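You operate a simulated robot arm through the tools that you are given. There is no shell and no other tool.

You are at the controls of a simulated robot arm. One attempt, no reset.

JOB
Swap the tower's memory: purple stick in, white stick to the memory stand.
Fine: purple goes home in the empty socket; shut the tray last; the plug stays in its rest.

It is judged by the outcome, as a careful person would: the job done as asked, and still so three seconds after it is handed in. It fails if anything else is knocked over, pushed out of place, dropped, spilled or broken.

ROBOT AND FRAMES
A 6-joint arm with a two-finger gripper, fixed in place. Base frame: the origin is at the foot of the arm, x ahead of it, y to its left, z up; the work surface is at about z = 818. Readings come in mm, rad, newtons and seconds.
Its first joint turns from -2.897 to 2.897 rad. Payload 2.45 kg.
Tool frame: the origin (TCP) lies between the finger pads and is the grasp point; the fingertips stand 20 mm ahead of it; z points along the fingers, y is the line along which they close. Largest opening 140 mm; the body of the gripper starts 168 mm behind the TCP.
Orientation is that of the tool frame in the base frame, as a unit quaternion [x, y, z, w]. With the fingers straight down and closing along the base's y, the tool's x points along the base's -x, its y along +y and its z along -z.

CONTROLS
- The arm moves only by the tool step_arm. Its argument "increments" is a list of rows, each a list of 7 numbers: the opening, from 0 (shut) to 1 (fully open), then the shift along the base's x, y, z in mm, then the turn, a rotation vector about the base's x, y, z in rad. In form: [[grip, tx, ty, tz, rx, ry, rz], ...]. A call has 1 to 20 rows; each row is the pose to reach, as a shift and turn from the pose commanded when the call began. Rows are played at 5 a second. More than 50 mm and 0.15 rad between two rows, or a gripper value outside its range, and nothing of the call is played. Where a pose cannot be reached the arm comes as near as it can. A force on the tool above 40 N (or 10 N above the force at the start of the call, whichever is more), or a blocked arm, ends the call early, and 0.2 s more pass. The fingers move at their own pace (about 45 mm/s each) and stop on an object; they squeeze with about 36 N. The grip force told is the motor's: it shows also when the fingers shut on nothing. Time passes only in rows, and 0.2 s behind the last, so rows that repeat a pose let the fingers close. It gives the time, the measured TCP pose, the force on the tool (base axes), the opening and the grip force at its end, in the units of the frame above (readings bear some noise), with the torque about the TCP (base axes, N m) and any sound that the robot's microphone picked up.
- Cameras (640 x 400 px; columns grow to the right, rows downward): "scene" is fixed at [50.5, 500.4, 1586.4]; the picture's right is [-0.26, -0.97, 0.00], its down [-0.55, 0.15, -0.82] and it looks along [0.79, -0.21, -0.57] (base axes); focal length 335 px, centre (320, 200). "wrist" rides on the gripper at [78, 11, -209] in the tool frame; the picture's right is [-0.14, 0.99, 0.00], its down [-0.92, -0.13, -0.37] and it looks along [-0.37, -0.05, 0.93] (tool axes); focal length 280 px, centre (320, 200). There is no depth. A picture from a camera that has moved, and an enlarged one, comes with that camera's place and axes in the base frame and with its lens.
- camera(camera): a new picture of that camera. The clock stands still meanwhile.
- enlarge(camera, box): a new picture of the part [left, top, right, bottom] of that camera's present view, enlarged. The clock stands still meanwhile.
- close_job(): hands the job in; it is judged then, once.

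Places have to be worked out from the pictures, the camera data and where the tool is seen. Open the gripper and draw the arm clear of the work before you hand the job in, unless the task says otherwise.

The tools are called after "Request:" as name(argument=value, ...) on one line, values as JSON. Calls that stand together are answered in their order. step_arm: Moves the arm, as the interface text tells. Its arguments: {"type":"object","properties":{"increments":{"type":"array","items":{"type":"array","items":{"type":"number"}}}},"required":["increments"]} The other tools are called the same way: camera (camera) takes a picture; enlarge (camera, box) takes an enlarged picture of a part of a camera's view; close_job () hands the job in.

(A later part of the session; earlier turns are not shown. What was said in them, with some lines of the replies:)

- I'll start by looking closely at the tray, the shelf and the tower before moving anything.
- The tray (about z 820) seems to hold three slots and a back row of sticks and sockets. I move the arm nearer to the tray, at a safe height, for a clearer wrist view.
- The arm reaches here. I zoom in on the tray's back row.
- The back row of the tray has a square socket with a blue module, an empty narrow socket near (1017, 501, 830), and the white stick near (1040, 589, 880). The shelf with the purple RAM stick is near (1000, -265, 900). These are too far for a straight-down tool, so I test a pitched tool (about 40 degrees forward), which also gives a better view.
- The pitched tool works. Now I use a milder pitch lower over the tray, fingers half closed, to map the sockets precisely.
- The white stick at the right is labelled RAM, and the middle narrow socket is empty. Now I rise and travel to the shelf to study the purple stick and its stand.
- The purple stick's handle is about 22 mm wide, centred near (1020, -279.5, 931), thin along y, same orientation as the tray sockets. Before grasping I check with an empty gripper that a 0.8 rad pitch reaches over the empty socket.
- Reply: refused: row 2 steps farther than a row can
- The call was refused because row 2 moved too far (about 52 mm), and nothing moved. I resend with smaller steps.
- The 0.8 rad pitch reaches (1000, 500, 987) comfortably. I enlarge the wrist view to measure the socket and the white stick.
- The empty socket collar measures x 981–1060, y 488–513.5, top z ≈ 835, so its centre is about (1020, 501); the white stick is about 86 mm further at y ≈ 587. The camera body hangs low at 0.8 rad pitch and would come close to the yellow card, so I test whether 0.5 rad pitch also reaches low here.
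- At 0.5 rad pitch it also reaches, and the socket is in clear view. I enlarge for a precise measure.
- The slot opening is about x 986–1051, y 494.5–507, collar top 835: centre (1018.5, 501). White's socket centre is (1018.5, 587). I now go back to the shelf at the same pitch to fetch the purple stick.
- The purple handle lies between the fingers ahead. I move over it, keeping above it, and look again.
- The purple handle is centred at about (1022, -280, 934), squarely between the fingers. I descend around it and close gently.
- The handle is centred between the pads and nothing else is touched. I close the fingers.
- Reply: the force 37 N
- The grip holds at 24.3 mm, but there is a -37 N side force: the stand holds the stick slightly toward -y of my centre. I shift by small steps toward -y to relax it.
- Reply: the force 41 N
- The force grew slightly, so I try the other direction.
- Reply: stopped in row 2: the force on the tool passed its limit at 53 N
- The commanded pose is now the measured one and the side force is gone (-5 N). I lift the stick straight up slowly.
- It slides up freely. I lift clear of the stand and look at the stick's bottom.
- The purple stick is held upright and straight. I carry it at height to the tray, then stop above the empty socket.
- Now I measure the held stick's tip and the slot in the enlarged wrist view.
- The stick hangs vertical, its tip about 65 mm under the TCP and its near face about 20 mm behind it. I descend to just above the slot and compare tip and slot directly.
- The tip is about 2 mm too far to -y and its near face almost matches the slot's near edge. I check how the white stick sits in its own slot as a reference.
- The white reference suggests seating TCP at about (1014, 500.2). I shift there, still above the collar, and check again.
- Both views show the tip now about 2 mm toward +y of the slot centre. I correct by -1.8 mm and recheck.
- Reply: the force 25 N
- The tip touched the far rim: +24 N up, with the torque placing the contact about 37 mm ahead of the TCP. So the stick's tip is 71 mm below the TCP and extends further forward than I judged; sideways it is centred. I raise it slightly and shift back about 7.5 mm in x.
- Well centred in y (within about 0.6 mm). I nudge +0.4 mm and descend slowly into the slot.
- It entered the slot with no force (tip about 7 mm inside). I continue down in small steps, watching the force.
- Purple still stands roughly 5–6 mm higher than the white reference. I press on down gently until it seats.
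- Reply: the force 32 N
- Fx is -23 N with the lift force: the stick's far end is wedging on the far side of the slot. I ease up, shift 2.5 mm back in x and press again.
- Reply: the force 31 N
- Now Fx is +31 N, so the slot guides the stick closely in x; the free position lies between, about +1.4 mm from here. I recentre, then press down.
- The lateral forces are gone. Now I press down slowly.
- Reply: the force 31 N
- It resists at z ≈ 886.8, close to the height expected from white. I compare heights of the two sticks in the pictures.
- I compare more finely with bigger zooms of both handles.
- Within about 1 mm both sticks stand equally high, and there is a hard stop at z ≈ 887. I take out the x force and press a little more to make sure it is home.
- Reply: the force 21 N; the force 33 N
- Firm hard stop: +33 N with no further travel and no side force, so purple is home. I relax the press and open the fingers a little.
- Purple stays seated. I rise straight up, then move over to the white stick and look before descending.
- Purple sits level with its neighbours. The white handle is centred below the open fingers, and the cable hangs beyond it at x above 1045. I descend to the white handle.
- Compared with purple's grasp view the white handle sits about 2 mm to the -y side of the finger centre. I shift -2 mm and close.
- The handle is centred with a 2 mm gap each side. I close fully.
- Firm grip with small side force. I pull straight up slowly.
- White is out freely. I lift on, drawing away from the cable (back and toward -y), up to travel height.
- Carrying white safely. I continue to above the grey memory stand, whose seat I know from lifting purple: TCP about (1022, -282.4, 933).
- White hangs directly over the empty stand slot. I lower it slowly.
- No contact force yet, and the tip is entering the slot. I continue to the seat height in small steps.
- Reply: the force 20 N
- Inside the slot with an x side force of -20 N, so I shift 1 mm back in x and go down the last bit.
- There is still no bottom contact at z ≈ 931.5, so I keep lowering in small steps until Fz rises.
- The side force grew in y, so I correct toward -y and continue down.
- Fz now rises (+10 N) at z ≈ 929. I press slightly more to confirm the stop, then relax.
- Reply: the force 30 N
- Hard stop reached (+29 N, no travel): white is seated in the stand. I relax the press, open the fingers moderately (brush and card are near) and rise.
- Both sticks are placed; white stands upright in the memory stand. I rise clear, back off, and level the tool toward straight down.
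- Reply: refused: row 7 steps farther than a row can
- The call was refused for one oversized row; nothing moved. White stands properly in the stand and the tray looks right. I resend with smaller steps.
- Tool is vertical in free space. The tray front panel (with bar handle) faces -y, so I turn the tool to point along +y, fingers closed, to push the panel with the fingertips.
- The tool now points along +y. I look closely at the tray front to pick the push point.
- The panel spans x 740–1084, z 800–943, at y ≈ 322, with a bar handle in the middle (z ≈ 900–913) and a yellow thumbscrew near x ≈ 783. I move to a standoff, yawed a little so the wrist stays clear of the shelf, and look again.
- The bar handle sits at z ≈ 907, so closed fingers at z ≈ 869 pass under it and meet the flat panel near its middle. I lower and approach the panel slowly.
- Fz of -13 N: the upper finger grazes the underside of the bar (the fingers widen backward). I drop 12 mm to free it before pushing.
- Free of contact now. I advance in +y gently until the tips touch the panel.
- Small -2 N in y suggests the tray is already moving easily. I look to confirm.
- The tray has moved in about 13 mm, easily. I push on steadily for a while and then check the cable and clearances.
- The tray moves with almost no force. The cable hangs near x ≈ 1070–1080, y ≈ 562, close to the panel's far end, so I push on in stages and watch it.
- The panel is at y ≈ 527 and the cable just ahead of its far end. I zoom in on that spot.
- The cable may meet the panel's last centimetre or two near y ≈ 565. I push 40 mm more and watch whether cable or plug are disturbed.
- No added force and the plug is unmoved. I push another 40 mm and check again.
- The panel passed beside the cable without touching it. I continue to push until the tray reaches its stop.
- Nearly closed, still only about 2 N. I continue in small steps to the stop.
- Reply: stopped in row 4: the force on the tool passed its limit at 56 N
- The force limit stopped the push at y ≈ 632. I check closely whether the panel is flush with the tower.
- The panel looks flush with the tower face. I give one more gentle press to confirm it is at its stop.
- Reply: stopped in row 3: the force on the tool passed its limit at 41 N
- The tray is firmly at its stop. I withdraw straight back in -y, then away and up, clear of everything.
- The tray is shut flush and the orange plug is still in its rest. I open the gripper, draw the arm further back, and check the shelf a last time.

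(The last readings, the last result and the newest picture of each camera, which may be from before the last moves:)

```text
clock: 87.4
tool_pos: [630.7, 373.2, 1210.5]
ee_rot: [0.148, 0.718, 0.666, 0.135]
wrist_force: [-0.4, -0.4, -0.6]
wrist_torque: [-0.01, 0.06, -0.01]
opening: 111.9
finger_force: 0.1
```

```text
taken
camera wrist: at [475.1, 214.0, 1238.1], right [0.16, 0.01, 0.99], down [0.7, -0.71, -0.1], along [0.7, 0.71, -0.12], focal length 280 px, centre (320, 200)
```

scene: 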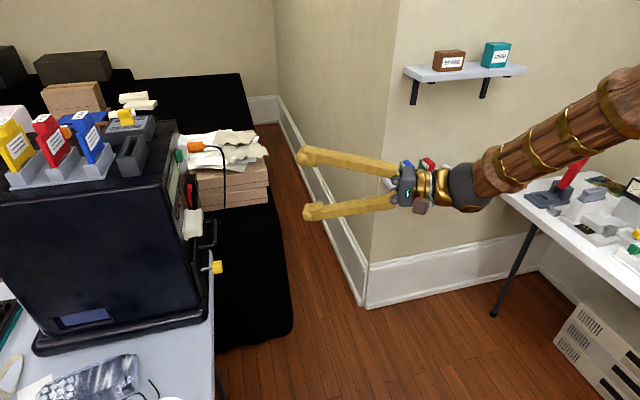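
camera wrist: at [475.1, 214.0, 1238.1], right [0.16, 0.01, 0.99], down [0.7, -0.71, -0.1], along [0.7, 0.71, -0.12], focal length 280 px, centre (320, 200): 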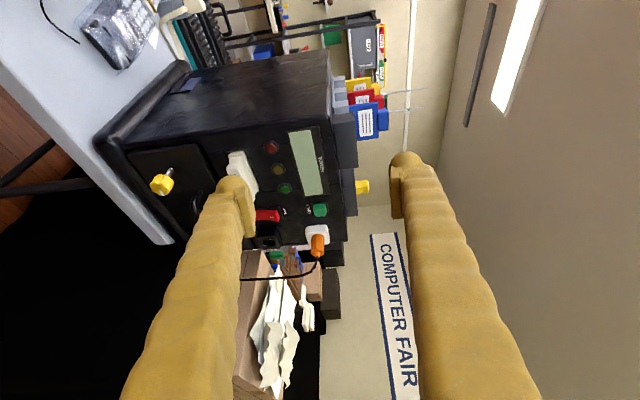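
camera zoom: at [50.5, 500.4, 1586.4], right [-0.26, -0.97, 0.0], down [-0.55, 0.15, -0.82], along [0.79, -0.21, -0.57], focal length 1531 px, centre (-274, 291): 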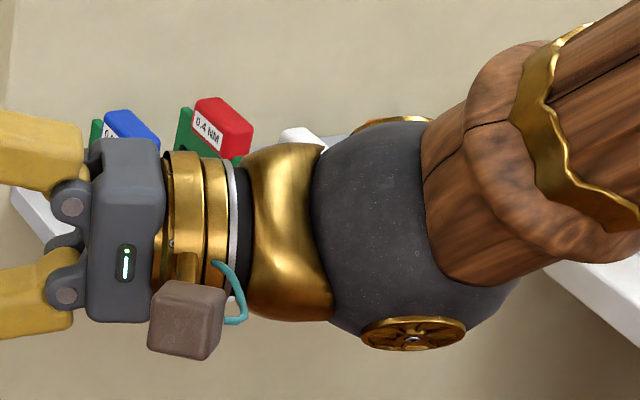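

The arm hides the shelf from the scene camera; I raise it further to see the whole scene once more.

Request:
step_arm(increments=[[0.8, -10, 0, 45, 0, 0, 0], [0.8, -20, 0, 90, 0, 0, 0], [0.8, -30, 0, 135, 0, 0, 0], [0.8, -40, 0, 175, 0, 0, 0], [0.8, -40, 0, 175, 0, 0, 0]])

Request:
camera(camera="scene")

Request:
enlarge(camera="scene", box=[380, 140, 520, 220])

```text
clock: 88.6
tool_pos: [590.2, 371.4, 1387.5]
ee_rot: [0.148, 0.718, 0.667, 0.136]
wrist_force: [0.5, -0.4, 0.0]
wrist_torque: [0.0, 0.01, 0.0]
opening: 112.1
finger_force: 0.1
```

```text
taken
```

scene: 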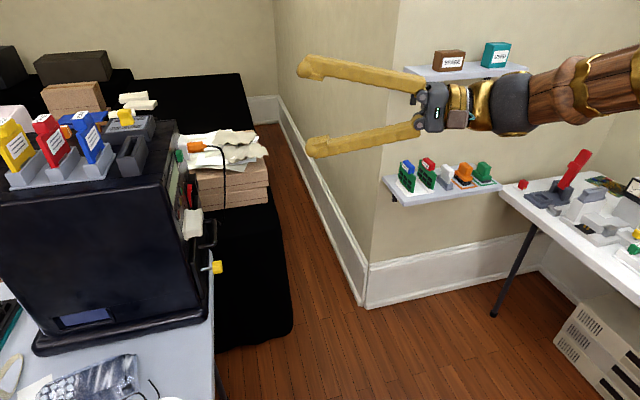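

```text
4.57 times, centred on (450, 180) of scene
camera zoom: at [50.5, 500.4, 1586.4], right [-0.26, -0.97, 0.0], down [-0.55, 0.15, -0.82], along [0.79, -0.21, -0.57], focal length 1531 px, centre (-274, 291)
```

zoom: 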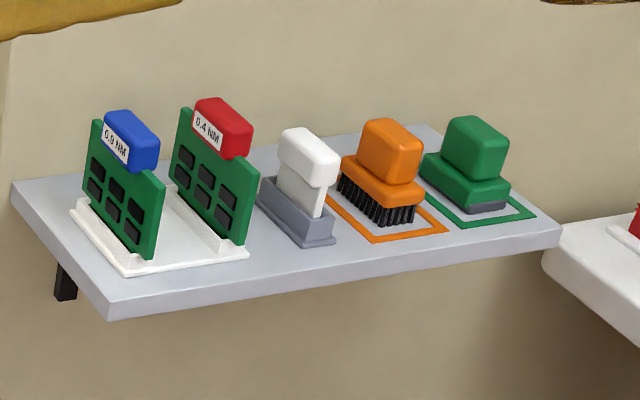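

White stands seated in the memory stand, and the brush, cards and green block are where they were. The tray is shut flush with purple inside, the plug is in its rest, and the arm is clear with the gripper open. I hand the job in.

Request:
close_job()

```text
The job is handed in.
```

The memory swap is done and handed in; no result has come back yet.

- **Purple stick:** it is in the empty socket. I pressed it down to a hard stop at about 33 N, and its handle stood level with where white had been, to within about 1 mm.
- **White stick:** it is upright in the grey memory stand on the shelf, also pressed to a hard stop.
- **Tray:** I shut it last. The front panel sits flush with the tower and did not move on a second press.
- **Plug and other items:** the orange plug stayed in its rest, and its cable was not touched. Nothing on the shelf was moved or knocked over.

- **Label direction:** purple's "RAM" label faces the opposite way from how white's did in the tray. Purple went in fully, so I left it that way round.
- **Contact with the handle:** while lining up to close the tray, a finger touched the underside of its bar handle at about 13 N. I dropped lower before pushing, and nothing shifted.
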